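You operate a simulated robot arm through the tools that you are given. There is no shell and no other tool. Be economical: measure what you need, move in short steps, check, and stop when the job is done.

The job below is to be done with a simulated two-armed robot. You get a single attempt, and the scene is never put back.

## Task
On the top of the dark table, fold the green scarf in half, so that it is half as long.

Only the result counts: the job must be done as asked and must still hold three seconds after the hand-in. Knocking over, shifting, dropping, spilling or breaking anything else fails it. Flat cloth is picked up by pressing the open fingertips on it (5 to 10 N) and closing them slowly along it; thin cloth reads only 2 to 8 mm in the jaws.

## Robot
Two 7-joint arms with two-finger parallel grippers on one trunk, on a base that drives. Base frame: it is fixed to the floor where the robot stands at the start and does not move with it; the origin is under the middle of the robot, x ahead of it, y to its left, z up. Lengths are in mm, angles in degrees, forces in N, time in s.
The left shoulder is at the start at [70, 134, 1076], the right one opposite. Places, roughly: top of the dark table [700, -300, 800]. Payload 1.57 kg a hand.
The TCP of each hand is the grasp point between the finger pads, 30 mm short of the fingertips. In the tool frame z runs along the fingers and y along their closing line. Largest opening 80 mm; finger width 17, thickness 12; the body of the gripper, 40 by 82 mm, starts 80 mm behind the TCP.
Orientation is that of the tool frame in the base frame, as a unit quaternion [x, y, z, w]. With the fingers straight down and closing along the base's y, the tool's x points along the base's -x, its y along +y and its z along -z.

## Interface
- The arms move only by the tool servo_tool. It takes "left_targets", "right_targets" or both (then of equal length, played together; a hand with none holds still); each is a list of rows, each a list of 7 numbers: the shift along the tool's x, y, z in units of 500 mm (1.0 is 500 mm), then the turn, a rotation vector about the tool's x, y, z in units of 180 degrees (1.0 is 180 degrees), then the opening in per cent of the stroke, from 0 (shut) to 100 (fully open). In form: [[x, y, z, rx, ry, rz, fingers], ...]. A call has 1 to 12 rows; each row is the pose to reach, as a shift and turn from the pose commanded when the call began, along the tool's axes at that moment. A call with a number of a shift or a turn outside -1 to 1 is refused whole. A row lasts 0.2 s, in which the tool goes at most 50 mm and 8.6 degrees; a call with a longer step from one row to the next is refused whole, and so is a gripper value outside its range. Where a pose cannot be reached the arm comes as near as it can. A force on the tool above 40 N (or 10 N above the force at the start of the call, whichever is more), or a blocked arm, ends the call early, and 0.2 s more pass. Each finger travels about 153 mm/s and halts on what it meets, pressing with about 41 N; the grip force reading is that of the motor and also rises with nothing between the fingers. The clock runs only during rows and for 0.2 s after the last one: add rows that repeat a pose to give the fingers time. It gives the time, the measured TCP pose, the force on the tool (base axes), the opening and the grip force at its end, in the units of the frame above (readings bear some noise).
- Cameras (640 x 400 px; columns grow to the right, rows downward): "scene" is now at [120.2, 18.7, 1278.6]; the picture's right is [0.27, -0.96, 0.00], its down [-0.77, -0.22, -0.60] and it looks along [0.57, 0.16, -0.80] (base axes); focal length 286 px, centre (320, 200). "left" rides on the left gripper at [72, 7, -122] in its tool frame; the picture's right is [-0.09, 1.00, 0.00], its down [-0.84, -0.08, -0.54] and it looks along [-0.54, -0.05, 0.84] (tool axes); focal length 238 px, centre (320, 200). "right" rides on the right gripper at [72, -7, -122] in its tool frame; the picture's right is [0.09, 1.00, 0.00], its down [-0.84, 0.08, -0.54] and it looks along [-0.54, 0.05, 0.84] (tool axes); focal length 238 px, centre (320, 200). There is no depth. A picture from a camera that has moved, and an enlarged one, comes with that camera's place and axes in the base frame and with its lens.
- capture(camera): a new picture of that camera. No time passes.
- move_column(by): slides the trunk up (or, below 0, down) by that many mm; the arms and the scene camera ride with it, the base frame stays. It gives what a move gives, with no picture.
- roll_base(legs): drives the robot by 1 to 6 legs, each [ahead, left, turn to the left] in mm, mm and degrees, along the robot's own axes; the way and the turn of a leg run together, so that a leg with both is an arc; at most 1500 mm and 180 degrees a leg. The arms and the cameras ride along, it lands a little off, and it stops where it bumps. It gives what a move gives.
- aim_head(pan, tilt): turns the head with the scene camera to pan (to the left, within 86 degrees either way) and tilt (down, from -29 to 69), counted from straight ahead of the robot. It gives what a move gives.
- inspect(camera, box): a new picture of the part [left, top, right, bottom] of that camera's present view, enlarged. No time passes.
- sign_off(): hands the job in; it is judged then, once.

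Work in short steps. Places have to be worked out from the pictures, the camera data and where the tool is seen: move nearer, look again, correct. Check each grasp and each placing, and mend what went wrong. You have 120 turns and 100 pictures in all, those below and enlarged ones among them. Open the grippers and draw the arms clear of the work before you hand the job in, unless the task says otherwise; then end with one line.

The tools are called after "Emit:" as name(argument=value, ...) on one line, values as JSON. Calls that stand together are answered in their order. servo_tool: Moves the arms, as the interface text tells. Its arguments: {"type":"object","properties":{"left_targets":{"type":"array","items":{"type":"array","items":{"type":"number"}}},"right_targets":{"type":"array","items":{"type":"array","items":{"type":"number"}}}},"required":[]} The other tools are called the same way: move_column (by) slides the trunk up or down; roll_base (legs) drives the base; aim_head (pan, tilt) turns the head that bears the scene camera; capture (camera) takes a picture; inspect (camera, box) takes an enlarged picture of a part of a camera's view; sign_off () hands the job in.

At the start:

```text
time: 0.0
left_tool_pos: [423.4, 194.0, 915.1]
left_orientation: [-0.001, 1.0, 0.0, -0.001]
left_force: [-0.3, -0.1, -0.3]
left_grip_width: 80.0
left_gripper_force: 0.0
right_tool_pos: [432.8, -195.1, 925.6]
right_orientation: [0.0, 1.0, 0.0, -0.001]
right_force: [-0.3, -0.3, -0.1]
right_grip_width: 80.1
right_gripper_force: 0.0
trunk travel left (down, up): [-650.0, 290.0]
robot x, y, heading: [-0.0, 4.4, -0.2]
head pan, tilt: [15.7, 53.4]
```

scene: 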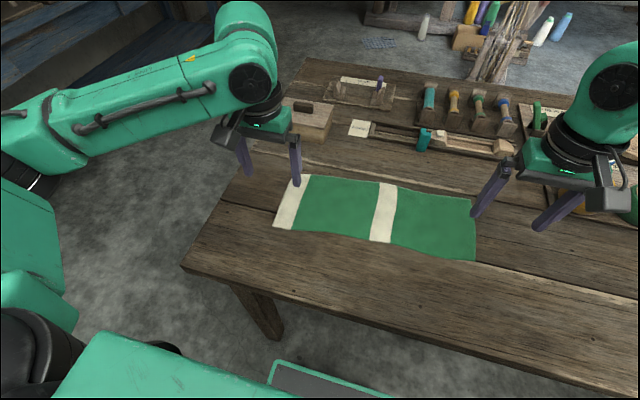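
right: 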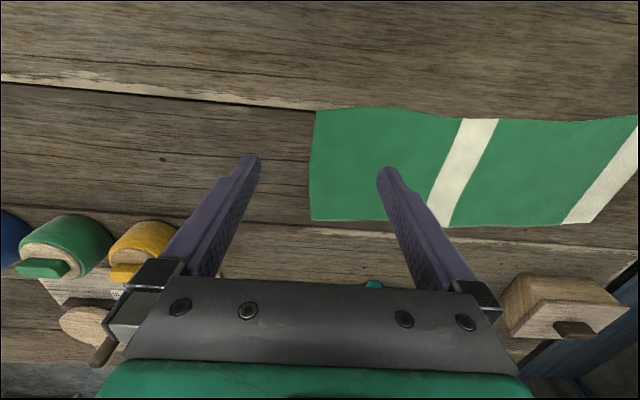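
left: 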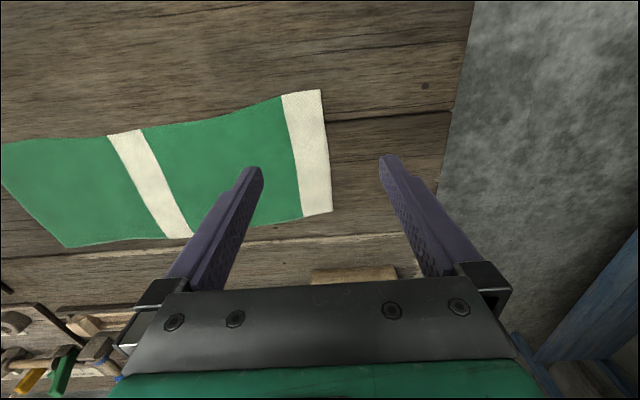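

The scarf runs along y from about y=195 (white end) to y=-225, with x from about 410 to 600. I plan to grip both left-end corners, left hand far and right hand near, lift, and carry them over to the right. I'll first drive left so that neither arm has to reach across.

Emit:
roll_base(legs=[[0, 180, 0]])

Emit:
aim_head(pan=0, tilt=55)

Emit:
capture(camera="scene")

Emit:
capture(camera="right")

```text
time: 1.5
left_tool_pos: [423.3, 373.2, 914.2]
left_orientation: [0.0, 1.0, 0.0, 0.0]
left_force: [-1.4, -0.1, -0.7]
left_grip_width: 79.9
left_gripper_force: 0.1
right_tool_pos: [432.1, -13.6, 925.9]
right_orientation: [0.001, 1.0, -0.001, -0.001]
right_force: [0.4, -0.8, -0.3]
right_grip_width: 79.9
right_gripper_force: 0.1
trunk travel left (down, up): [-650.0, 290.0]
robot x, y, heading: [-3.6, 180.4, 0.1]
head pan, tilt: [15.7, 53.4]
```

```text
time: 2.3
left_tool_pos: [423.9, 373.7, 914.7]
left_orientation: [-0.001, 1.0, 0.0, 0.0]
left_force: [0.2, -0.5, 0.3]
left_grip_width: 79.8
left_gripper_force: 0.0
right_tool_pos: [431.8, -14.2, 926.9]
right_orientation: [0.002, 1.0, 0.0, 0.001]
right_force: [0.3, -0.3, 0.5]
right_grip_width: 79.9
right_gripper_force: 0.0
trunk travel left (down, up): [-650.0, 290.0]
robot x, y, heading: [-0.8, 177.8, -0.4]
head pan, tilt: [0.0, 55.0]
```

```text
96 pictures are left
camera scene: at [121.4, 179.0, 1276.5], right [0.0, -1.0, 0.0], down [-0.82, 0.0, -0.57], along [0.57, 0.0, -0.82], focal length 286 px, centre (320, 200)
```

scene: 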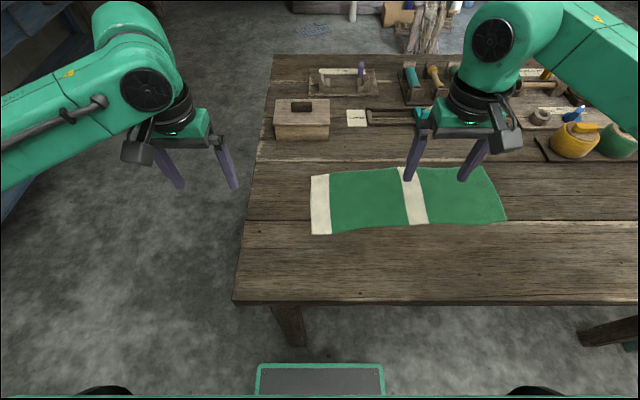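

```text
95 pictures are left
camera right: at [359.0, -20.4, 1047.1], right [-0.09, 1.0, 0.0], down [0.84, 0.08, 0.54], along [0.54, 0.05, -0.84], focal length 238 px, centre (320, 200)
```

right: 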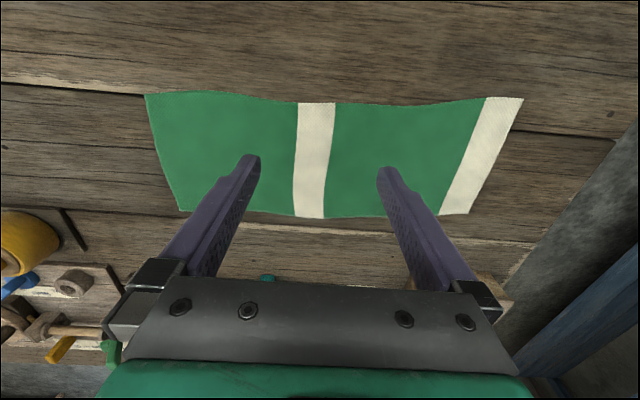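

The newest views put the left end from about (412,196) to (577,199) and the right end from about (447,-236) to (603,-236). I'll bring both hands over the left-end corners, about 40 mm above the cloth and partly closed.

Emit:
servo_tool(left_targets=[[-0.038, -0.054, 0.02, 0, 0, 0, 80], [-0.076, -0.108, 0.05, 0, 0, 0, 60], [-0.114, -0.162, 0.09, 0, 0, 0, 40], [-0.152, -0.216, 0.13, 0, 0, 0, 40], [-0.19, -0.27, 0.16, 0, 0, 0, 40], [-0.228, -0.322, 0.2, 0, 0, 0, 40], [-0.266, -0.374, 0.23, 0, 0, 0, 40], [-0.266, -0.374, 0.23, 0, 0, 0, 40]], right_targets=[[0, 0.058, 0.02, 0, 0, 0, 80], [0, 0.116, 0.05, 0, 0, 0, 60], [0, 0.174, 0.09, 0, 0, 0, 40], [0, 0.23, 0.13, 0, 0, 0, 40], [0, 0.288, 0.17, 0, 0, 0, 40], [0, 0.345, 0.21, 0, 0, 0, 40], [0, 0.402, 0.252, 0, 0, 0, 40], [0, 0.402, 0.252, 0, 0, 0, 40]])

Emit:
capture(camera="scene")

Emit:
capture(camera="right")

Emit:
capture(camera="left")

```text
time: 3.8
left_tool_pos: [545.4, 223.7, 811.7]
left_orientation: [-0.021, 1.0, 0.001, -0.012]
left_force: [-19.3, -1.0, 26.3]
left_grip_width: 31.9
left_gripper_force: 0.3
right_tool_pos: [444.7, 155.1, 819.2]
right_orientation: [0.026, 1.0, 0.003, 0.004]
right_force: [0.8, -0.5, -0.8]
right_grip_width: 31.7
right_gripper_force: 0.1
trunk travel left (down, up): [-650.0, 290.0]
robot x, y, heading: [2.6, 184.5, 0.3]
head pan, tilt: [0.0, 55.0]
stopped in row 7 (left hand): the force on the tool passed its limit (the readings are from after the stop); the commanded pose is now the measured one
```

```text
94 pictures are left
camera scene: at [118.8, 178.6, 1276.9], right [0.0, -1.0, 0.0], down [-0.82, 0.0, -0.58], along [0.58, 0.0, -0.82], focal length 286 px, centre (320, 200)
```

scene: 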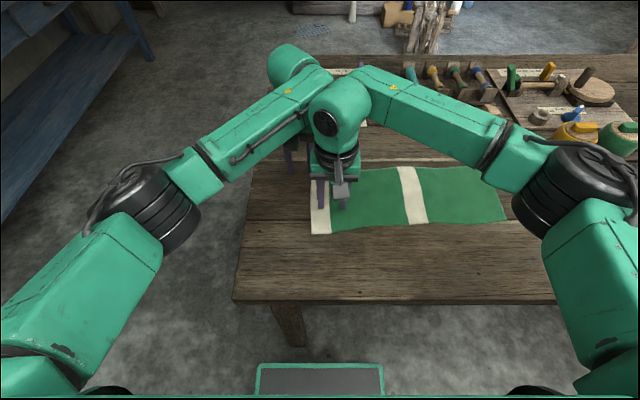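

```text
93 pictures are left
camera right: at [369.3, 151.6, 939.5], right [-0.04, 1.0, 0.0], down [0.83, 0.03, 0.55], along [0.55, 0.02, -0.83], focal length 238 px, centre (320, 200)
```

right: 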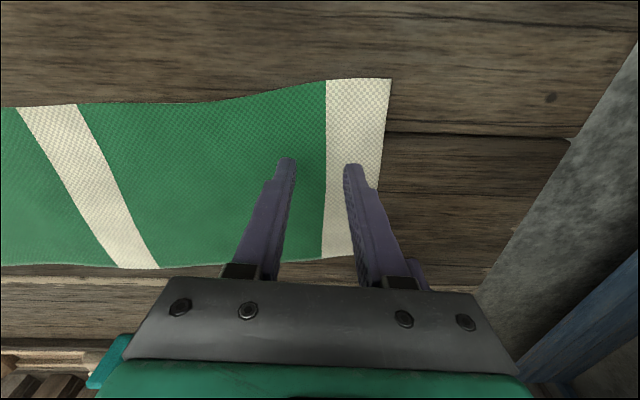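

```text
92 pictures are left
camera left: at [478.0, 227.6, 933.4], right [0.05, 1.0, 0.0], down [0.85, -0.04, 0.52], along [0.52, -0.02, -0.85], focal length 238 px, centre (320, 200)
```

left: 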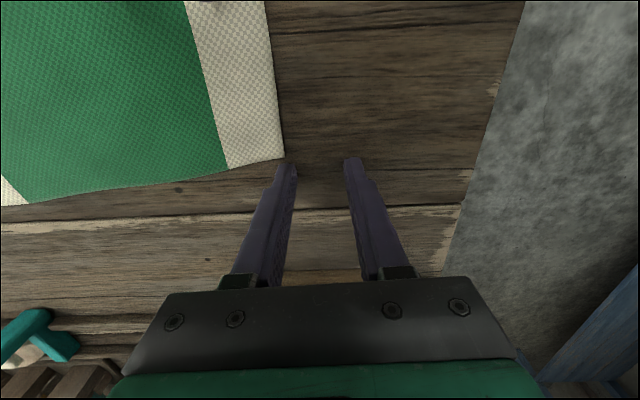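

The two wrists touched while coming together. The picture shows the wrist joints side by side above the hands. I'll back the left hand off and tilt the right hand 35° so its wrist leans back toward the robot, opening a V between them.

Emit:
servo_tool(left_targets=[[-0.02, 0.06, -0.02, 0, 0, 0, 40], [-0.03, 0.1, -0.02, 0, 0, 0, 40], [-0.03, 0.1, -0.02, 0, 0, 0, 40], [-0.03, 0.1, -0.02, 0, 0, 0, 40], [-0.03, 0.1, -0.02, 0, 0, 0, 40], [-0.03, 0.1, -0.02, 0, 0, 0, 40]], right_targets=[[0, 0, 0, 0, 0, 0, 40], [0, 0, 0, 0, -0.039, 0, 40], [0, 0, 0, 0, -0.078, 0, 40], [0, 0, 0, 0, -0.117, 0, 40], [0, 0, 0, 0, -0.156, 0, 40], [0, 0, 0, 0, -0.194, 0, 40]])

Emit:
capture(camera="scene")

```text
time: 5.2
left_tool_pos: [561.1, 275.2, 818.6]
left_orientation: [-0.021, 1.0, 0.003, -0.011]
left_force: [0.1, -0.3, 0.1]
left_grip_width: 32.1
left_gripper_force: 0.0
right_tool_pos: [445.1, 154.8, 817.1]
right_orientation: [0.026, 0.952, -0.006, 0.305]
right_force: [0.2, 0.0, -0.5]
right_grip_width: 32.1
right_gripper_force: 0.0
trunk travel left (down, up): [-650.0, 290.0]
robot x, y, heading: [3.2, 183.6, -0.1]
head pan, tilt: [0.0, 55.0]
```

```text
91 pictures are left
camera scene: at [121.3, 179.1, 1276.6], right [0.0, -1.0, 0.0], down [-0.82, 0.0, -0.57], along [0.57, 0.0, -0.82], focal length 286 px, centre (320, 200)
```

scene: 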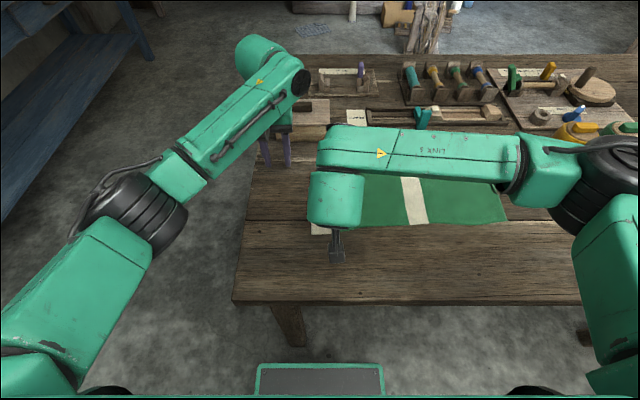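

The right wrist now leans well back, leaving the space over the far corner free. Now I'll move both hands to y≈187 over the edge and look from their cameras.

Emit:
servo_tool(left_targets=[[0, -0.05, 0, 0, 0, 0, 40], [0, -0.1, 0, 0, 0, 0, 40], [0, -0.14, 0, 0, 0, 0, 40], [0, -0.176, 0, 0, 0, 0, 40]], right_targets=[[0.006, 0.016, -0.004, 0, 0, 0, 40], [0.012, 0.032, -0.008, 0, 0, 0, 40], [0.018, 0.048, -0.012, 0, 0, 0, 40], [0.024, 0.062, -0.015, 0, 0, 0, 40]])

Emit:
capture(camera="left")

Emit:
capture(camera="right")

Emit:
capture(camera="scene")

```text
time: 6.2
left_tool_pos: [564.6, 185.4, 817.8]
left_orientation: [-0.021, 1.0, 0.002, -0.011]
left_force: [0.0, -0.2, -0.6]
left_grip_width: 31.9
left_gripper_force: 0.1
right_tool_pos: [433.0, 187.0, 816.8]
right_orientation: [0.026, 0.952, -0.007, 0.304]
right_force: [-0.1, 0.5, 0.4]
right_grip_width: 32.3
right_gripper_force: 0.0
trunk travel left (down, up): [-650.0, 290.0]
robot x, y, heading: [0.4, 180.0, -0.3]
head pan, tilt: [0.0, 55.0]
```

```text
90 pictures are left
camera left: at [496.8, 189.2, 940.6], right [0.05, 1.0, 0.0], down [0.85, -0.05, 0.52], along [0.52, -0.02, -0.85], focal length 238 px, centre (320, 200)
```

left: 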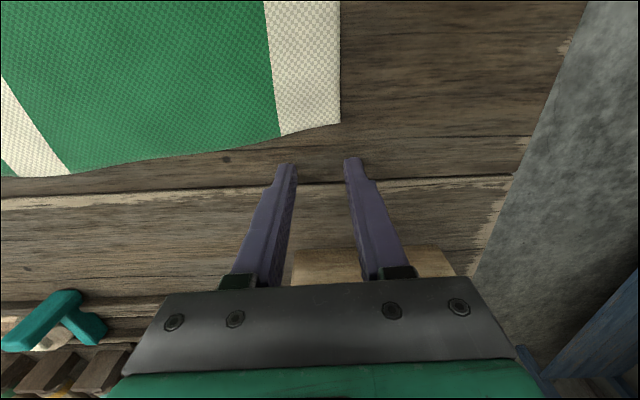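

```text
89 pictures are left
camera right: at [302.8, 186.6, 873.5], right [-0.02, 1.0, -0.05], down [0.37, 0.05, 0.93], along [0.93, 0.0, -0.37], focal length 238 px, centre (320, 200)
```

right: 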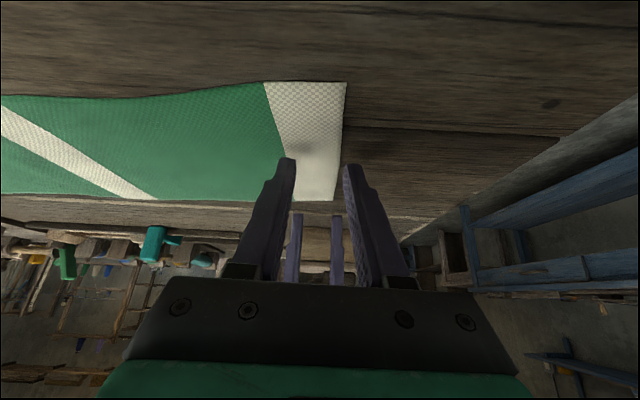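

```text
88 pictures are left
camera scene: at [121.3, 178.2, 1276.5], right [0.0, -1.0, 0.0], down [-0.82, 0.0, -0.57], along [0.57, 0.0, -0.82], focal length 286 px, centre (320, 200)
```

scene: 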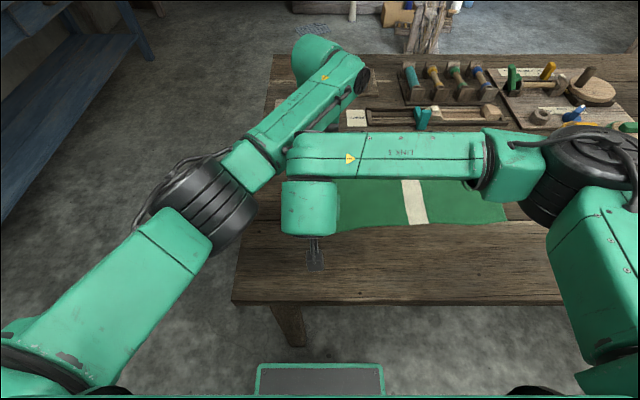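

Triangulating the far-left corner from all three cameras gives a tabletop height of z≈779. That puts the left end from about (388,196) to (538,202), and the fingertips are already only 8–14 mm above the cloth. I'll shift both hands back in x so they sit inside the corners.

Emit:
servo_tool(left_targets=[[0.045, 0.006, -0.008, 0, 0, 0, 40], [0.09, 0.012, -0.006, 0, 0, 0, 40], [0.09, 0.012, -0.006, 0, 0, 0, 40]], right_targets=[[0.036, -0.004, -0.026, 0, 0, 0, 40], [0.071, -0.007, -0.051, 0, 0, 0, 40], [0.071, -0.007, -0.051, 0, 0, 0, 40]])

Emit:
capture(camera="left")

Emit:
capture(camera="right")

```text
time: 7.0
left_tool_pos: [520.2, 190.1, 821.9]
left_orientation: [-0.021, 1.0, 0.003, -0.011]
left_force: [-0.5, 0.1, 0.7]
left_grip_width: 32.0
left_gripper_force: 0.1
right_tool_pos: [387.9, 185.8, 817.9]
right_orientation: [0.027, 0.953, -0.006, 0.303]
right_force: [1.0, -1.2, -0.1]
right_grip_width: 31.9
right_gripper_force: 0.1
trunk travel left (down, up): [-650.0, 290.0]
robot x, y, heading: [0.3, 177.1, -0.1]
head pan, tilt: [0.0, 55.0]
```

```text
87 pictures are left
camera left: at [452.2, 193.9, 944.1], right [0.05, 1.0, 0.0], down [0.85, -0.04, 0.52], along [0.52, -0.02, -0.85], focal length 238 px, centre (320, 200)
```

left: 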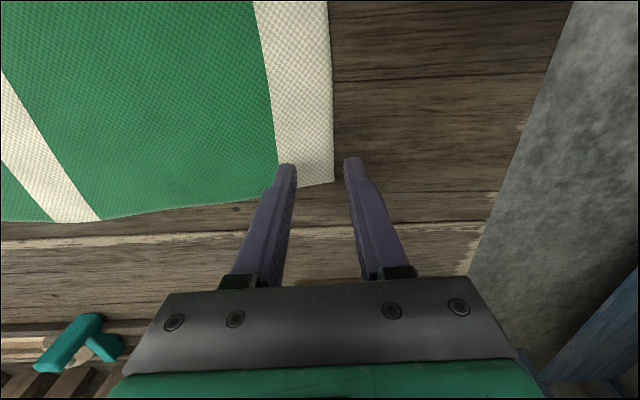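

```text
86 pictures are left
camera right: at [258.8, 185.1, 873.9], right [-0.02, 1.0, -0.05], down [0.37, 0.05, 0.93], along [0.93, 0.0, -0.37], focal length 238 px, centre (320, 200)
```

right: 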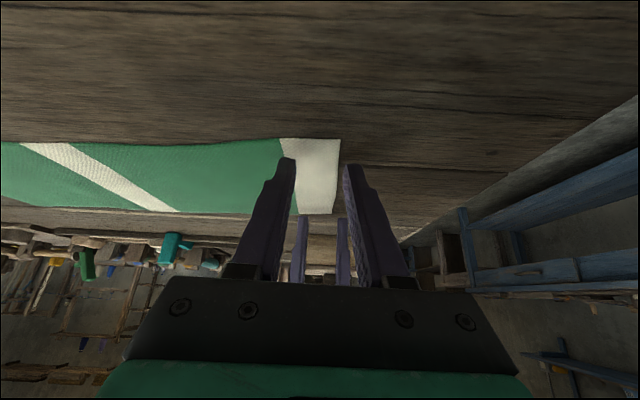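

The corner positions agree again, at (538,201) and (388,196). Next I'll lower both hands to near contact.

Emit:
servo_tool(left_targets=[[0, 0, 0.01, 0, 0, 0, 40], [0, 0, 0.018, 0, 0, 0, 40], [0, 0, 0.024, 0, 0, 0, 40], [0, 0, 0.024, 0, 0, 0, 40]], right_targets=[[0.004, 0, 0.005, 0, 0, 0, 40], [0.007, 0, 0.01, 0, 0, 0, 40], [0.0093, 0, 0.013, 0, 0, 0, 40], [0.0093, 0, 0.013, 0, 0, 0, 40]])

```text
time: 8.0
left_tool_pos: [518.3, 189.4, 810.5]
left_orientation: [-0.021, 1.0, 0.001, -0.009]
left_force: [2.1, -0.7, 7.8]
left_grip_width: 32.0
left_gripper_force: 0.1
right_tool_pos: [388.2, 185.7, 810.3]
right_orientation: [0.026, 0.952, -0.006, 0.306]
right_force: [2.5, -1.0, 12.8]
right_grip_width: 32.7
right_gripper_force: 0.8
trunk travel left (down, up): [-650.0, 290.0]
robot x, y, heading: [-0.3, 181.8, -0.1]
head pan, tilt: [0.0, 55.0]
```

Both hands are in contact, at about 8 N and 13 N. I'll close them slowly along the cloth and ease the right hand slightly.

Emit:
servo_tool(left_targets=[[0, 0, 0, 0, 0, 0, 36], [0, 0, 0, 0, 0, 0, 32], [0, 0, 0, 0, 0, 0, 28], [0, 0, 0, 0, 0, 0, 24], [0, 0, 0, 0, 0, 0, 20], [0, 0, 0, 0, 0, 0, 16], [0, 0, 0, 0, 0, 0, 12], [0, 0, 0, 0, 0, 0, 8], [0, 0, 0, 0, 0, 0, 4], [0, 0, 0, 0, 0, 0, 0], [0, 0, 0, 0, 0, 0, 0], [0, 0, 0, 0, 0, 0, 0]], right_targets=[[-0.0006, 0, -0.0008, 0, 0, 0, 36], [-0.0006, 0, -0.0008, 0, 0, 0, 32], [-0.0006, 0, -0.0008, 0, 0, 0, 28], [-0.0006, 0, -0.0008, 0, 0, 0, 24], [-0.0006, 0, -0.0008, 0, 0, 0, 20], [-0.0006, 0, -0.0008, 0, 0, 0, 16], [-0.0006, 0, -0.0008, 0, 0, 0, 12], [-0.0006, 0, -0.0008, 0, 0, 0, 8], [-0.0006, 0, -0.0008, 0, 0, 0, 4], [-0.0006, 0, -0.0008, 0, 0, 0, 0], [-0.0006, 0, -0.0008, 0, 0, 0, 0], [-0.0006, 0, -0.0008, 0, 0, 0, 0]])

Emit:
capture(camera="left")

Emit:
capture(camera="right")

```text
time: 10.6
left_tool_pos: [517.1, 189.2, 811.5]
left_orientation: [-0.02, 1.0, 0.002, -0.01]
left_force: [-3.6, -3.1, 15.4]
left_grip_width: 2.5
left_gripper_force: 23.5
right_tool_pos: [387.7, 185.5, 811.7]
right_orientation: [0.027, 0.952, -0.006, 0.304]
right_force: [3.5, -0.7, 6.3]
right_grip_width: 2.3
right_gripper_force: 23.4
trunk travel left (down, up): [-650.0, 290.0]
robot x, y, heading: [-2.2, 176.5, 0.1]
head pan, tilt: [0.0, 55.0]
```

```text
85 pictures are left
camera left: at [448.9, 193.0, 934.4], right [0.05, 1.0, 0.0], down [0.85, -0.05, 0.53], along [0.53, -0.02, -0.85], focal length 238 px, centre (320, 200)
```

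left: 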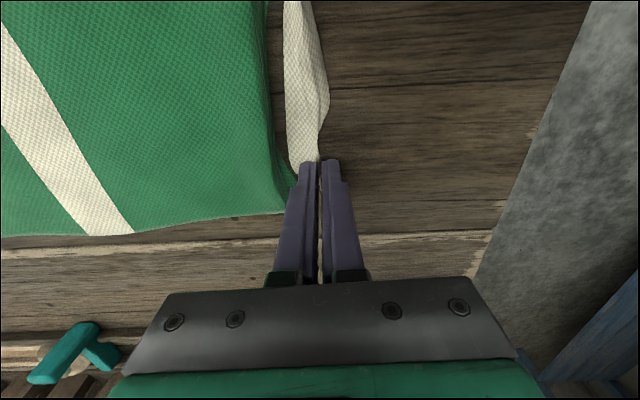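

```text
84 pictures are left
camera right: at [257.0, 184.9, 867.4], right [-0.02, 1.0, -0.05], down [0.37, 0.05, 0.93], along [0.93, 0.0, -0.37], focal length 238 px, centre (320, 200)
```

right: 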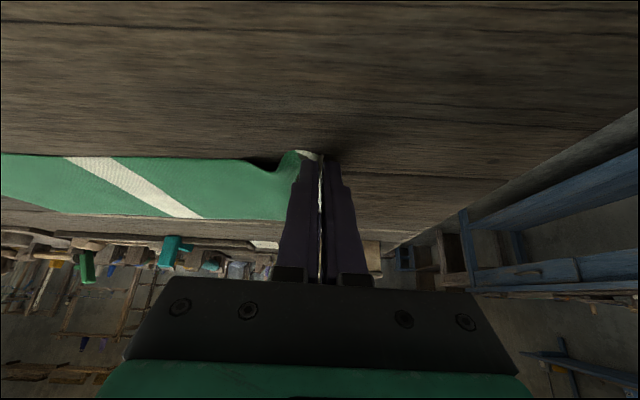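

Both grips hold the cloth with its edge standing up between the pads, reading 2.3–2.5 mm. Now I'll lift both hands together while moving inward.

Emit:
servo_tool(left_targets=[[0, -0.005, -0.037, 0, 0, 0, 0], [0.001, -0.02, -0.074, 0, 0, 0, 0], [0.002, -0.04, -0.111, 0, 0, 0, 0], [0.003, -0.065, -0.148, 0, 0, 0, 0], [0.004, -0.09, -0.185, 0, 0, 0, 0], [0.005, -0.12, -0.22, 0, 0, 0, 0], [0.005, -0.12, -0.22, 0, 0, 0, 0]], right_targets=[[-0.022, -0.005, -0.03, 0, 0, 0, 0], [-0.044, -0.02, -0.06, 0, 0, 0, 0], [-0.066, -0.04, -0.089, 0, 0, 0, 0], [-0.089, -0.065, -0.118, 0, 0, 0, 0], [-0.111, -0.09, -0.147, 0, 0, 0, 0], [-0.133, -0.12, -0.175, 0, 0, 0, 0], [-0.133, -0.12, -0.175, 0, 0, 0, 0]])

Emit:
capture(camera="left")

Emit:
capture(camera="right")

Emit:
capture(camera="scene")

```text
time: 12.2
left_tool_pos: [523.1, 130.3, 919.8]
left_orientation: [-0.02, 1.0, 0.002, -0.011]
left_force: [-4.7, 0.1, 0.2]
left_grip_width: 2.3
left_gripper_force: 23.7
right_tool_pos: [390.3, 125.8, 918.7]
right_orientation: [0.026, 0.952, -0.007, 0.303]
right_force: [5.4, 0.0, -0.3]
right_grip_width: 2.0
right_gripper_force: 24.1
trunk travel left (down, up): [-650.0, 290.0]
robot x, y, heading: [-4.2, 181.3, 0.1]
head pan, tilt: [0.0, 55.0]
```

```text
83 pictures are left
camera left: at [454.1, 133.6, 1041.6], right [0.05, 1.0, 0.0], down [0.85, -0.05, 0.52], along [0.52, -0.03, -0.85], focal length 238 px, centre (320, 200)
```

left: 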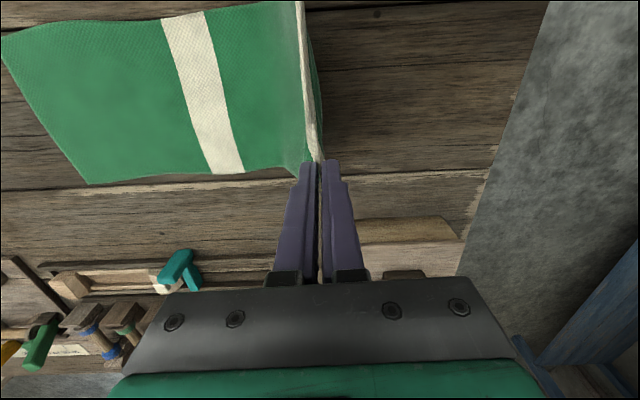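

```text
82 pictures are left
camera right: at [259.3, 125.8, 976.5], right [-0.02, 1.0, -0.05], down [0.37, 0.06, 0.93], along [0.93, 0.0, -0.37], focal length 238 px, centre (320, 200)
```

right: 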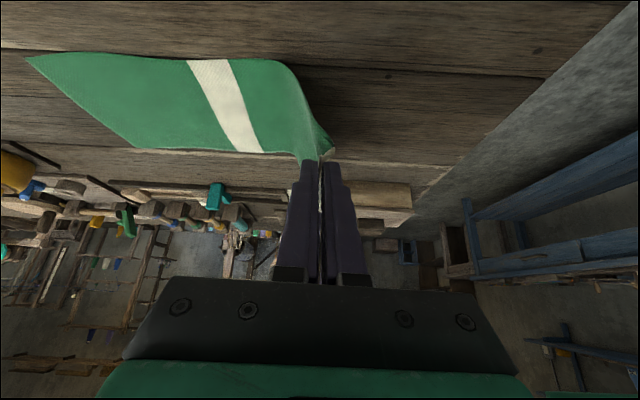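

```text
81 pictures are left
camera scene: at [121.9, 179.9, 1276.5], right [0.0, -1.0, 0.0], down [-0.82, 0.0, -0.57], along [0.57, 0.0, -0.82], focal length 286 px, centre (320, 200)
```

scene: 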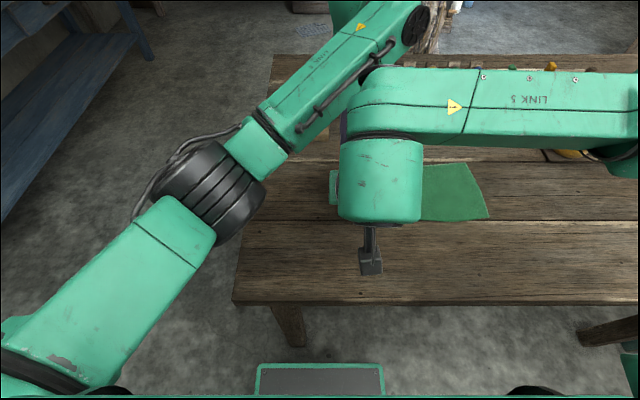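

The cloth hangs taut between both hands and its right half still lies flat. I'll drive the base 200 mm to the right to carry the end over the fold line.

Emit:
roll_base(legs=[[0, -200, 0]])

Emit:
capture(camera="left")

Emit:
capture(camera="right")

Emit:
capture(camera="scene")

```text
time: 13.8
left_tool_pos: [520.7, -69.0, 918.2]
left_orientation: [-0.021, 1.0, 0.002, -0.012]
left_force: [-5.4, 0.9, 0.5]
left_grip_width: 2.2
left_gripper_force: 23.9
right_tool_pos: [388.8, -72.8, 919.1]
right_orientation: [0.026, 0.952, -0.007, 0.303]
right_force: [5.6, 0.2, -0.4]
right_grip_width: 1.7
right_gripper_force: 22.9
trunk travel left (down, up): [-650.0, 290.0]
robot x, y, heading: [0.2, -15.5, 0.2]
head pan, tilt: [0.0, 55.0]
```

```text
80 pictures are left
camera left: at [453.7, -65.3, 1041.5], right [0.05, 1.0, 0.0], down [0.85, -0.05, 0.52], along [0.52, -0.02, -0.85], focal length 238 px, centre (320, 200)
```

left: 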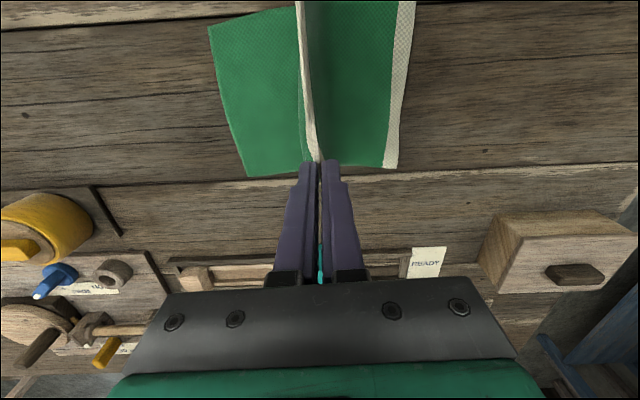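

```text
79 pictures are left
camera right: at [258.9, -73.1, 976.3], right [-0.02, 1.0, -0.05], down [0.37, 0.05, 0.93], along [0.93, 0.0, -0.37], focal length 238 px, centre (320, 200)
```

right: 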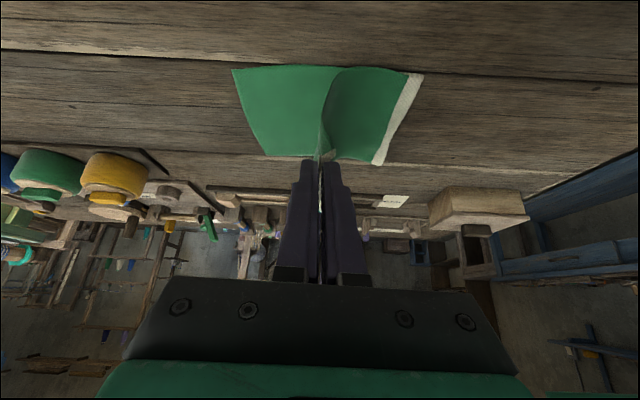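

```text
78 pictures are left
camera scene: at [121.4, -19.4, 1276.5], right [0.0, -1.0, 0.0], down [-0.82, 0.0, -0.57], along [0.57, 0.0, -0.82], focal length 286 px, centre (320, 200)
```

scene: 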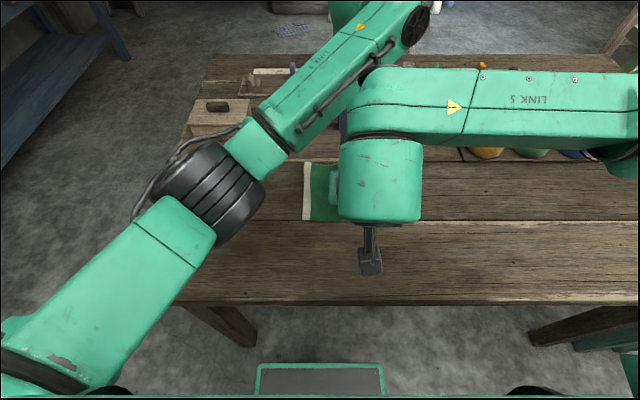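

The end now hangs over the right half. The loose right end lies at x≈428–577, y≈-162, because the scarf slid about 38 mm left during the pinch. That puts the crease target at about y=38. I'll lower both hands diagonally so the tips land near y=-141, with x shifted +39 to match.

Emit:
servo_tool(left_targets=[[-0.013, -0.03, 0.025, 0, 0, 0, 0], [-0.026, -0.06, 0.055, 0, 0, 0, 0], [-0.039, -0.09, 0.09, 0, 0, 0, 0], [-0.052, -0.115, 0.125, 0, 0, 0, 0], [-0.065, -0.135, 0.165, 0, 0, 0, 0], [-0.076, -0.145, 0.2, 0, 0, 0, 0], [-0.076, -0.145, 0.2, 0, 0, 0, 0]], right_targets=[[0.006, -0.028, 0.027, 0, 0, 0, 0], [0.013, -0.057, 0.06, 0, 0, 0, 0], [0.022, -0.085, 0.097, 0, 0, 0, 0], [0.031, -0.11, 0.135, 0, 0, 0, 0], [0.041, -0.128, 0.178, 0, 0, 0, 0], [0.05, -0.138, 0.216, 0, 0, 0, 0], [0.05, -0.138, 0.216, 0, 0, 0, 0]])

Emit:
capture(camera="left")

Emit:
capture(camera="right")

```text
time: 15.4
left_tool_pos: [541.9, -80.2, 844.2]
left_orientation: [-0.02, 1.0, 0.002, -0.012]
left_force: [-7.4, -3.8, -1.3]
left_grip_width: 2.2
left_gripper_force: 23.0
left hand out of reach, approached as far as the arm can: row 3, 4, 5, 6, 7
right_tool_pos: [427.0, -144.2, 816.6]
right_orientation: [0.027, 0.952, -0.007, 0.304]
right_force: [6.5, 4.7, 2.6]
right_grip_width: 2.6
right_gripper_force: 24.1
trunk travel left (down, up): [-650.0, 290.0]
robot x, y, heading: [0.6, -21.4, -0.2]
head pan, tilt: [0.0, 55.0]
```

```text
77 pictures are left
camera left: at [473.8, -77.0, 967.0], right [0.05, 1.0, 0.0], down [0.85, -0.05, 0.52], along [0.52, -0.03, -0.85], focal length 238 px, centre (320, 200)
```

left: 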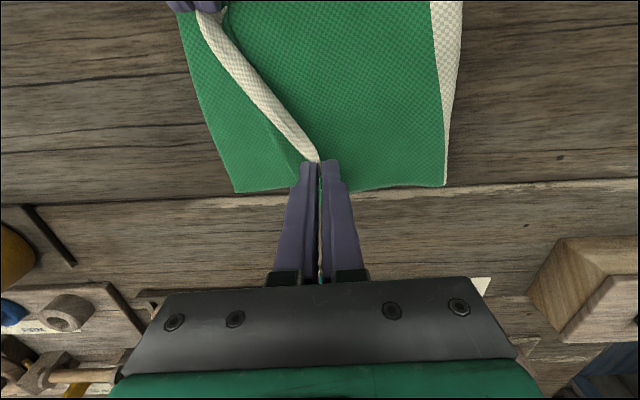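

```text
76 pictures are left
camera right: at [297.3, -144.3, 873.5], right [-0.02, 1.0, -0.05], down [0.37, 0.05, 0.93], along [0.93, 0.0, -0.37], focal length 238 px, centre (320, 200)
```

right: 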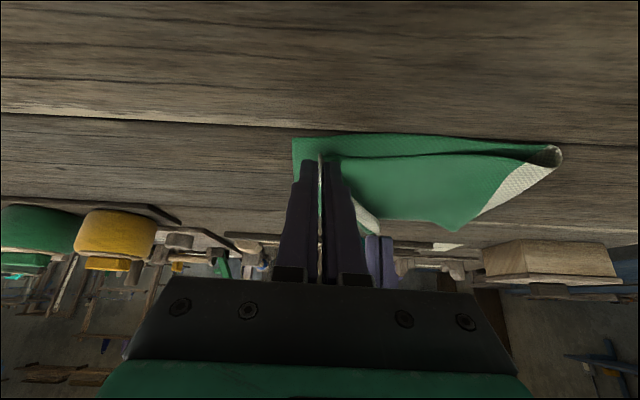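

The left hand ran out of cross-body reach and stopped at (542,-80,844). I'll bring the right hand back level with it, then drive the base further right so the left arm can reach.

Emit:
servo_tool(right_targets=[[0, 0.04, -0.025, 0, 0, 0, 0], [0, 0.085, -0.05, 0, 0, 0, 0], [0.001, 0.126, -0.069, 0, 0, 0, 0], [0.001, 0.126, -0.069, 0, 0, 0, 0]])

Emit:
roll_base(legs=[[0, -40, 0]])

Emit:
capture(camera="left")

```text
time: 16.4
left_tool_pos: [542.5, -80.1, 843.9]
left_orientation: [-0.021, 1.0, 0.003, -0.011]
left_force: [-2.2, -0.2, -0.3]
left_grip_width: 2.0
left_gripper_force: 23.7
right_tool_pos: [410.0, -81.6, 843.1]
right_orientation: [0.027, 0.952, -0.006, 0.304]
right_force: [2.2, 0.0, -0.3]
right_grip_width: 2.2
right_gripper_force: 23.6
trunk travel left (down, up): [-650.0, 290.0]
robot x, y, heading: [1.1, -18.8, 0.0]
head pan, tilt: [0.0, 55.0]
```

```text
time: 17.3
left_tool_pos: [541.9, -118.8, 843.8]
left_orientation: [-0.021, 1.0, 0.002, -0.012]
left_force: [-2.3, -0.3, -0.3]
left_grip_width: 1.9
left_gripper_force: 23.3
right_tool_pos: [410.3, -118.6, 844.1]
right_orientation: [0.026, 0.952, -0.008, 0.303]
right_force: [2.6, 0.0, -0.2]
right_grip_width: 1.8
right_gripper_force: 22.9
trunk travel left (down, up): [-650.0, 290.0]
robot x, y, heading: [1.6, -62.4, -0.2]
head pan, tilt: [0.0, 55.0]
```

```text
75 pictures are left
camera left: at [474.6, -115.1, 967.0], right [0.05, 1.0, 0.0], down [0.85, -0.04, 0.52], along [0.52, -0.02, -0.85], focal length 238 px, centre (320, 200)
```

left: 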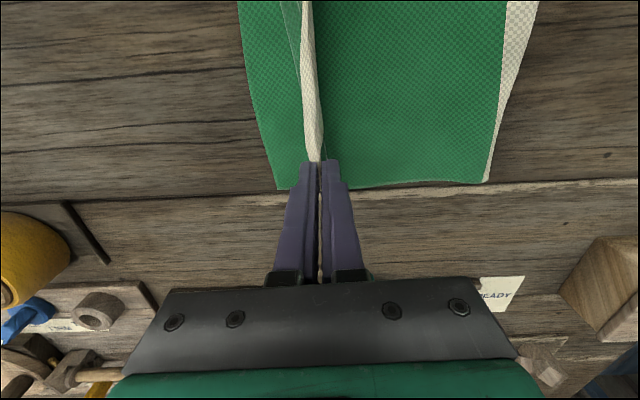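

The hands are aligned again. I'll shift both arms +60 in y, back into the left arm's reach, and then drive the base 82 mm to the right.

Emit:
servo_tool(left_targets=[[-0.001, 0.04, 0, 0, 0, 0, 0], [-0.003, 0.08, 0, 0, 0, 0, 0], [-0.005, 0.12, 0, 0, 0, 0, 0], [-0.005, 0.12, 0, 0, 0, 0, 0]], right_targets=[[0.002, 0.04, -0.001, 0, 0, 0, 0], [0.004, 0.08, -0.002, 0, 0, 0, 0], [0.005, 0.12, -0.003, 0, 0, 0, 0], [0.005, 0.12, -0.003, 0, 0, 0, 0]])

```text
time: 18.3
left_tool_pos: [542.5, -61.1, 843.1]
left_orientation: [-0.022, 1.0, 0.003, -0.012]
left_force: [-1.5, 0.7, 0.2]
left_grip_width: 2.2
left_gripper_force: 24.3
right_tool_pos: [411.4, -60.6, 843.4]
right_orientation: [0.027, 0.952, -0.006, 0.304]
right_force: [2.0, -0.1, -0.3]
right_grip_width: 2.3
right_gripper_force: 23.7
trunk travel left (down, up): [-650.0, 290.0]
robot x, y, heading: [-1.1, -57.1, -0.1]
head pan, tilt: [0.0, 55.0]
```

Both hands shifted cleanly. Next I'll move both +18 in x and drive right.

Emit:
servo_tool(left_targets=[[-0.018, 0, 0, 0, 0, 0, 0], [-0.036, -0.001, 0, 0, 0, 0, 0], [-0.036, -0.001, 0, 0, 0, 0, 0]], right_targets=[[-0.014, 0.001, 0.01, 0, 0, 0, 0], [-0.029, 0.002, 0.021, 0, 0, 0, 0], [-0.029, 0.002, 0.021, 0, 0, 0, 0]])

Emit:
roll_base(legs=[[0, -82, 0]])

Emit:
capture(camera="left")

Emit:
capture(camera="right")

```text
time: 19.1
left_tool_pos: [561.0, -58.3, 843.5]
left_orientation: [-0.02, 1.0, 0.002, -0.012]
left_force: [-2.2, -0.1, -0.2]
left_grip_width: 2.0
left_gripper_force: 23.8
right_tool_pos: [428.6, -59.0, 844.6]
right_orientation: [0.027, 0.952, -0.007, 0.304]
right_force: [2.0, -0.2, 0.6]
right_grip_width: 2.1
right_gripper_force: 23.5
trunk travel left (down, up): [-650.0, 290.0]
robot x, y, heading: [-0.7, -58.5, -0.1]
head pan, tilt: [0.0, 55.0]
```

```text
time: 20.1
left_tool_pos: [560.6, -141.3, 843.7]
left_orientation: [-0.02, 1.0, 0.002, -0.012]
left_force: [-1.9, 1.1, 0.8]
left_grip_width: 1.8
left_gripper_force: 23.9
right_tool_pos: [427.7, -141.6, 843.8]
right_orientation: [0.027, 0.952, -0.007, 0.304]
right_force: [0.7, 0.1, 0.1]
right_grip_width: 2.0
right_gripper_force: 24.1
trunk travel left (down, up): [-650.0, 290.0]
robot x, y, heading: [2.3, -140.1, -0.1]
head pan, tilt: [0.0, 55.0]
```

```text
74 pictures are left
camera left: at [492.6, -137.7, 966.5], right [0.05, 1.0, 0.0], down [0.85, -0.04, 0.52], along [0.52, -0.02, -0.85], focal length 238 px, centre (320, 200)
```

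left: 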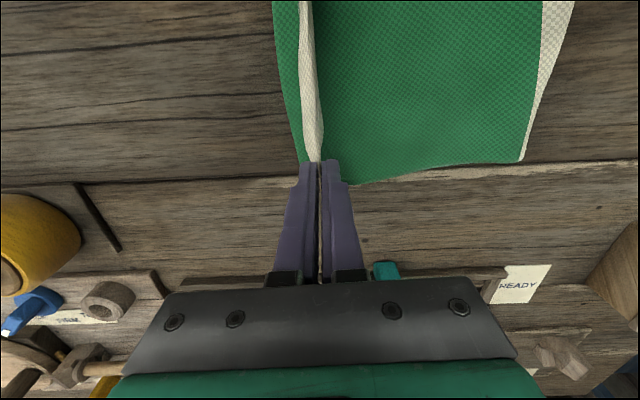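

```text
73 pictures are left
camera right: at [298.3, -142.3, 901.3], right [-0.02, 1.0, -0.05], down [0.37, 0.05, 0.93], along [0.93, 0.0, -0.37], focal length 238 px, centre (320, 200)
```

right: 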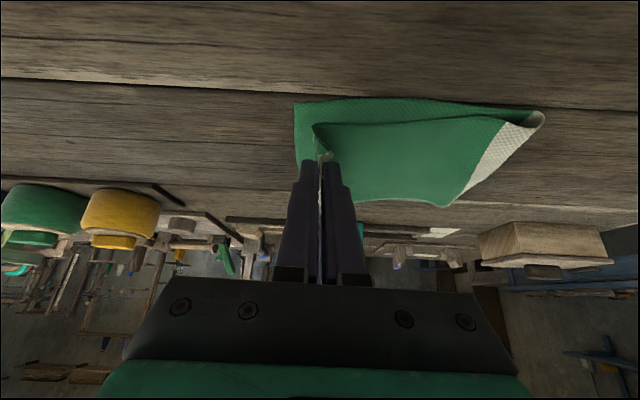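

Both hands are at y≈-141, with the bottom end at y≈-160 and x≈428–573, directly beneath them. I'll lower almost to contact.

Emit:
servo_tool(left_targets=[[0, 0, 0.02, 0, 0, 0, 0], [0, 0, 0.04, 0, 0, 0, 0], [0, 0, 0.056, 0, 0, 0, 0], [0, 0, 0.056, 0, 0, 0, 0]], right_targets=[[0.012, 0, 0.017, 0, 0, 0, 0], [0.024, 0, 0.033, 0, 0, 0, 0], [0.034, 0, 0.047, 0, 0, 0, 0], [0.034, 0, 0.047, 0, 0, 0, 0]])

Emit:
capture(camera="left")

Emit:
capture(camera="right")

```text
time: 21.1
left_tool_pos: [559.8, -140.7, 815.0]
left_orientation: [-0.021, 1.0, 0.002, -0.012]
left_force: [-1.8, -0.8, 1.4]
left_grip_width: 2.1
left_gripper_force: 23.5
right_tool_pos: [427.8, -141.2, 814.8]
right_orientation: [0.026, 0.952, -0.007, 0.304]
right_force: [3.1, 0.2, 0.6]
right_grip_width: 2.1
right_gripper_force: 23.4
trunk travel left (down, up): [-650.0, 290.0]
robot x, y, heading: [-2.7, -138.5, 0.1]
head pan, tilt: [0.0, 55.0]
```

```text
72 pictures are left
camera left: at [491.7, -137.2, 938.4], right [0.05, 1.0, 0.0], down [0.85, -0.04, 0.52], along [0.52, -0.02, -0.85], focal length 238 px, centre (320, 200)
```

left: 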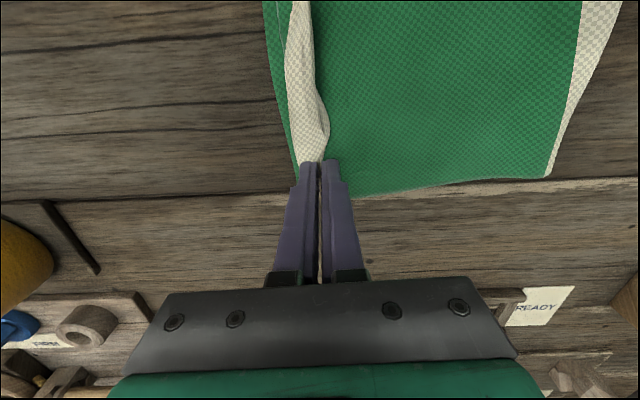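

```text
71 pictures are left
camera right: at [297.8, -142.1, 872.2], right [-0.02, 1.0, -0.05], down [0.37, 0.05, 0.93], along [0.93, 0.0, -0.37], focal length 238 px, centre (320, 200)
```

right: 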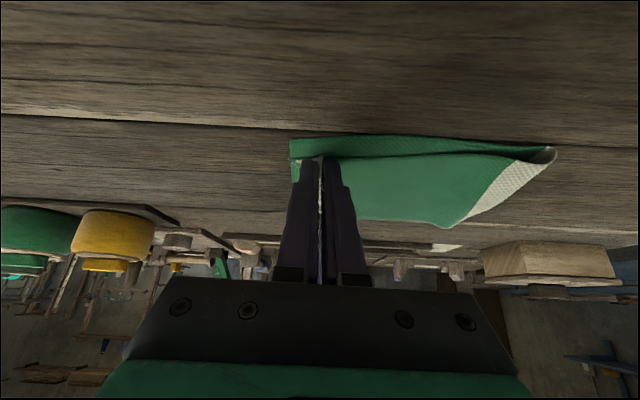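

The gripped edge already leans toward -y, in the right direction, and sits just above the bottom end. The top layer is about 8 mm too far in +x, so I'll nudge it back and open the fingers slowly.

Emit:
servo_tool(left_targets=[[0.006, 0, 0.002, 0, 0, 0, 0], [0.014, 0, 0.003, 0, 0, 0, 0], [0.014, 0, 0.003, 0, 0, 0, 4], [0.014, 0, 0.003, 0, 0, 0, 8], [0.014, 0, 0.003, 0, 0, 0, 14], [0.014, 0, 0.003, 0, 0, 0, 20], [0.014, 0, 0.003, 0, 0, 0, 28], [0.014, 0, 0.003, 0, 0, 0, 28]], right_targets=[[0.005, 0, -0.004, 0, 0, 0, 0], [0.011, 0, -0.008, 0, 0, 0, 0], [0.011, 0, -0.008, 0, 0, 0, 4], [0.011, 0, -0.008, 0, 0, 0, 8], [0.011, 0, -0.008, 0, 0, 0, 14], [0.011, 0, -0.008, 0, 0, 0, 20], [0.011, 0, -0.008, 0, 0, 0, 28], [0.011, 0, -0.008, 0, 0, 0, 28]])

Emit:
capture(camera="left")

Emit:
capture(camera="right")

```text
time: 22.9
left_tool_pos: [552.5, -140.5, 814.8]
left_orientation: [-0.021, 1.0, 0.002, -0.012]
left_force: [0.2, -0.4, 1.2]
left_grip_width: 22.2
left_gripper_force: 0.1
right_tool_pos: [422.1, -141.5, 814.6]
right_orientation: [0.025, 0.952, -0.006, 0.304]
right_force: [-0.7, 0.5, 0.3]
right_grip_width: 22.4
right_gripper_force: 0.0
trunk travel left (down, up): [-650.0, 290.0]
robot x, y, heading: [0.1, -140.9, -0.1]
head pan, tilt: [0.0, 55.0]
```

```text
70 pictures are left
camera left: at [484.9, -137.2, 937.3], right [0.05, 1.0, 0.0], down [0.85, -0.04, 0.52], along [0.52, -0.02, -0.85], focal length 238 px, centre (320, 200)
```

left: 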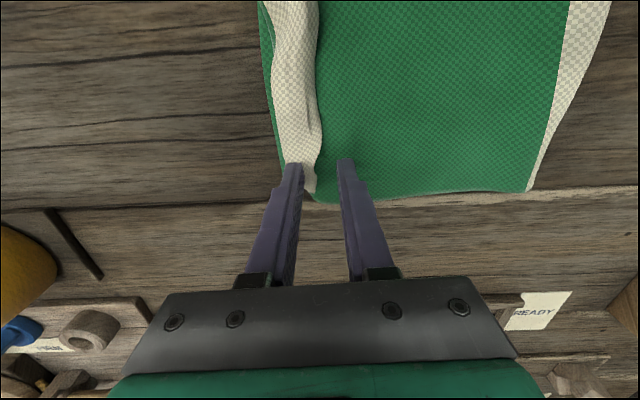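

```text
69 pictures are left
camera right: at [291.1, -141.7, 872.5], right [-0.02, 1.0, -0.05], down [0.37, 0.05, 0.93], along [0.93, 0.0, -0.37], focal length 238 px, centre (320, 200)
```

right: 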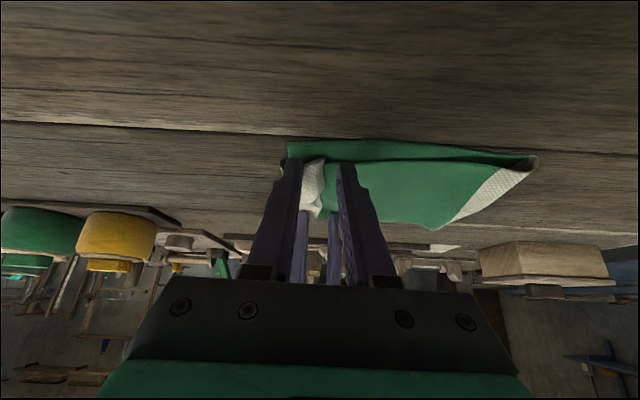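

Both hands have released and the white end leans toward -y as wanted. I'll raise both hands 80 mm straight up and look.

Emit:
servo_tool(left_targets=[[0, 0, -0.04, 0, 0, 0, 30], [0, 0, -0.1, 0, 0, 0, 30], [0, 0, -0.16, 0, 0, 0, 30], [0, 0, -0.2, 0, 0, 0, 30]], right_targets=[[-0.023, 0, -0.033, 0, 0, 0, 30], [-0.058, 0, -0.082, 0, 0, 0, 30], [-0.093, 0, -0.13, 0, 0, 0, 30], [-0.117, 0, -0.163, 0, 0, 0, 30]])

Emit:
capture(camera="left")

Emit:
capture(camera="right")

```text
time: 24.0
left_tool_pos: [556.1, -140.0, 915.3]
left_orientation: [-0.024, 1.0, 0.002, -0.008]
left_force: [-0.6, 0.1, 0.2]
left_grip_width: 24.3
left_gripper_force: 0.0
right_tool_pos: [422.2, -144.8, 909.8]
right_orientation: [0.029, 0.953, -0.015, 0.301]
right_force: [0.3, -2.9, -1.6]
right_grip_width: 24.1
right_gripper_force: 0.0
trunk travel left (down, up): [-650.0, 290.0]
robot x, y, heading: [-1.7, -138.9, 0.1]
head pan, tilt: [0.0, 55.0]
stopped in row 4 (right hand): the force on the tool passed its limit (the readings are from after the stop); the commanded pose is now the measured one
```

```text
68 pictures are left
camera left: at [487.5, -136.3, 1038.6], right [0.05, 1.0, 0.0], down [0.85, -0.04, 0.53], along [0.53, -0.02, -0.85], focal length 238 px, centre (320, 200)
```

left: 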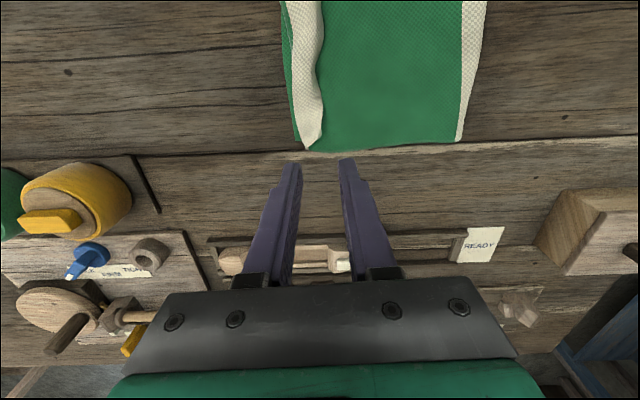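

```text
67 pictures are left
camera right: at [292.9, -143.5, 969.4], right [-0.01, 1.0, -0.06], down [0.38, 0.06, 0.92], along [0.93, -0.01, -0.38], focal length 238 px, centre (320, 200)
```

right: 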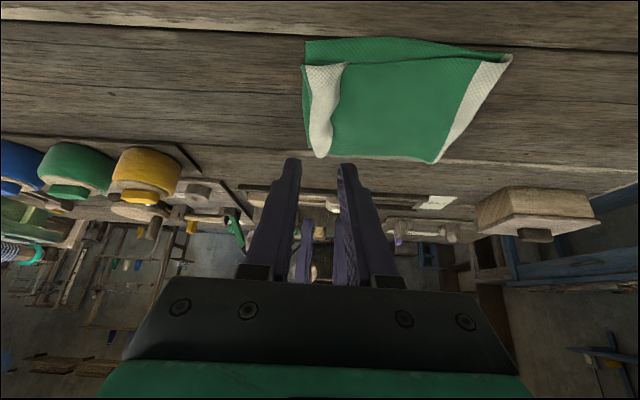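

The fold looks good: the white end lies on top at the -y end, with the crease at the left. The arms brushed each other lightly while rising, so I'll spread them sideways and look from the scene camera.

Emit:
servo_tool(left_targets=[[-0.02, 0.08, 0, 0, 0, 0, 30], [-0.02, 0.17, 0, 0, 0, 0, 30], [-0.02, 0.26, 0, 0, 0, 0, 30], [-0.02, 0.35, 0, 0, 0, 0, 30], [-0.02, 0.44, 0, 0, 0, 0, 30]], right_targets=[[0.02, -0.03, -0.02, 0, 0, 0, 30], [0.03, -0.1, -0.03, 0, 0, 0, 30], [0.03, -0.18, -0.03, 0, 0, 0, 30], [0.03, -0.26, -0.03, 0, 0, 0, 30], [0.03, -0.35, -0.03, 0, 0, 0, 30]])

Emit:
capture(camera="scene")

```text
time: 25.2
left_tool_pos: [555.7, 79.7, 917.9]
left_orientation: [-0.022, 1.0, 0.002, -0.008]
left_force: [-0.4, -0.3, -0.8]
left_grip_width: 24.0
left_gripper_force: 0.0
right_tool_pos: [389.1, -319.8, 917.9]
right_orientation: [0.028, 0.953, -0.013, 0.302]
right_force: [0.3, 0.2, -0.9]
right_grip_width: 24.0
right_gripper_force: 0.0
trunk travel left (down, up): [-650.0, 290.0]
robot x, y, heading: [3.6, -140.9, -0.2]
head pan, tilt: [0.0, 55.0]
```

```text
66 pictures are left
camera scene: at [119.2, -142.0, 1276.8], right [0.0, -1.0, 0.0], down [-0.82, 0.0, -0.57], along [0.57, 0.0, -0.82], focal length 286 px, centre (320, 200)
```

scene: 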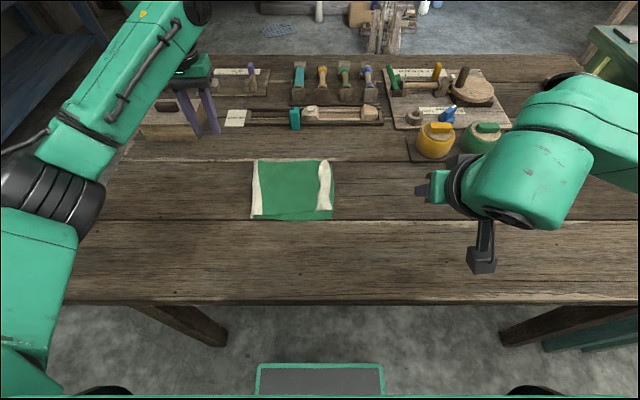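

Emit:
inspect(camera="scene", box=[230, 140, 358, 230])

```text
4.44 times, centred on (294, 185) of scene
camera zoom: at [119.2, -142.0, 1276.8], right [0.0, -1.0, 0.0], down [-0.82, 0.0, -0.57], along [0.57, 0.0, -0.82], focal length 1270 px, centre (436, 267)
```

zoom: 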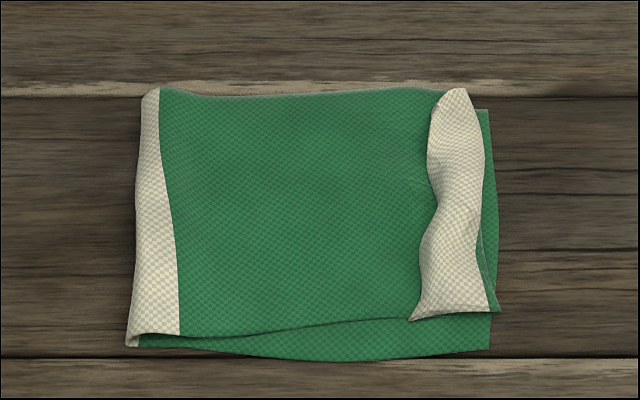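

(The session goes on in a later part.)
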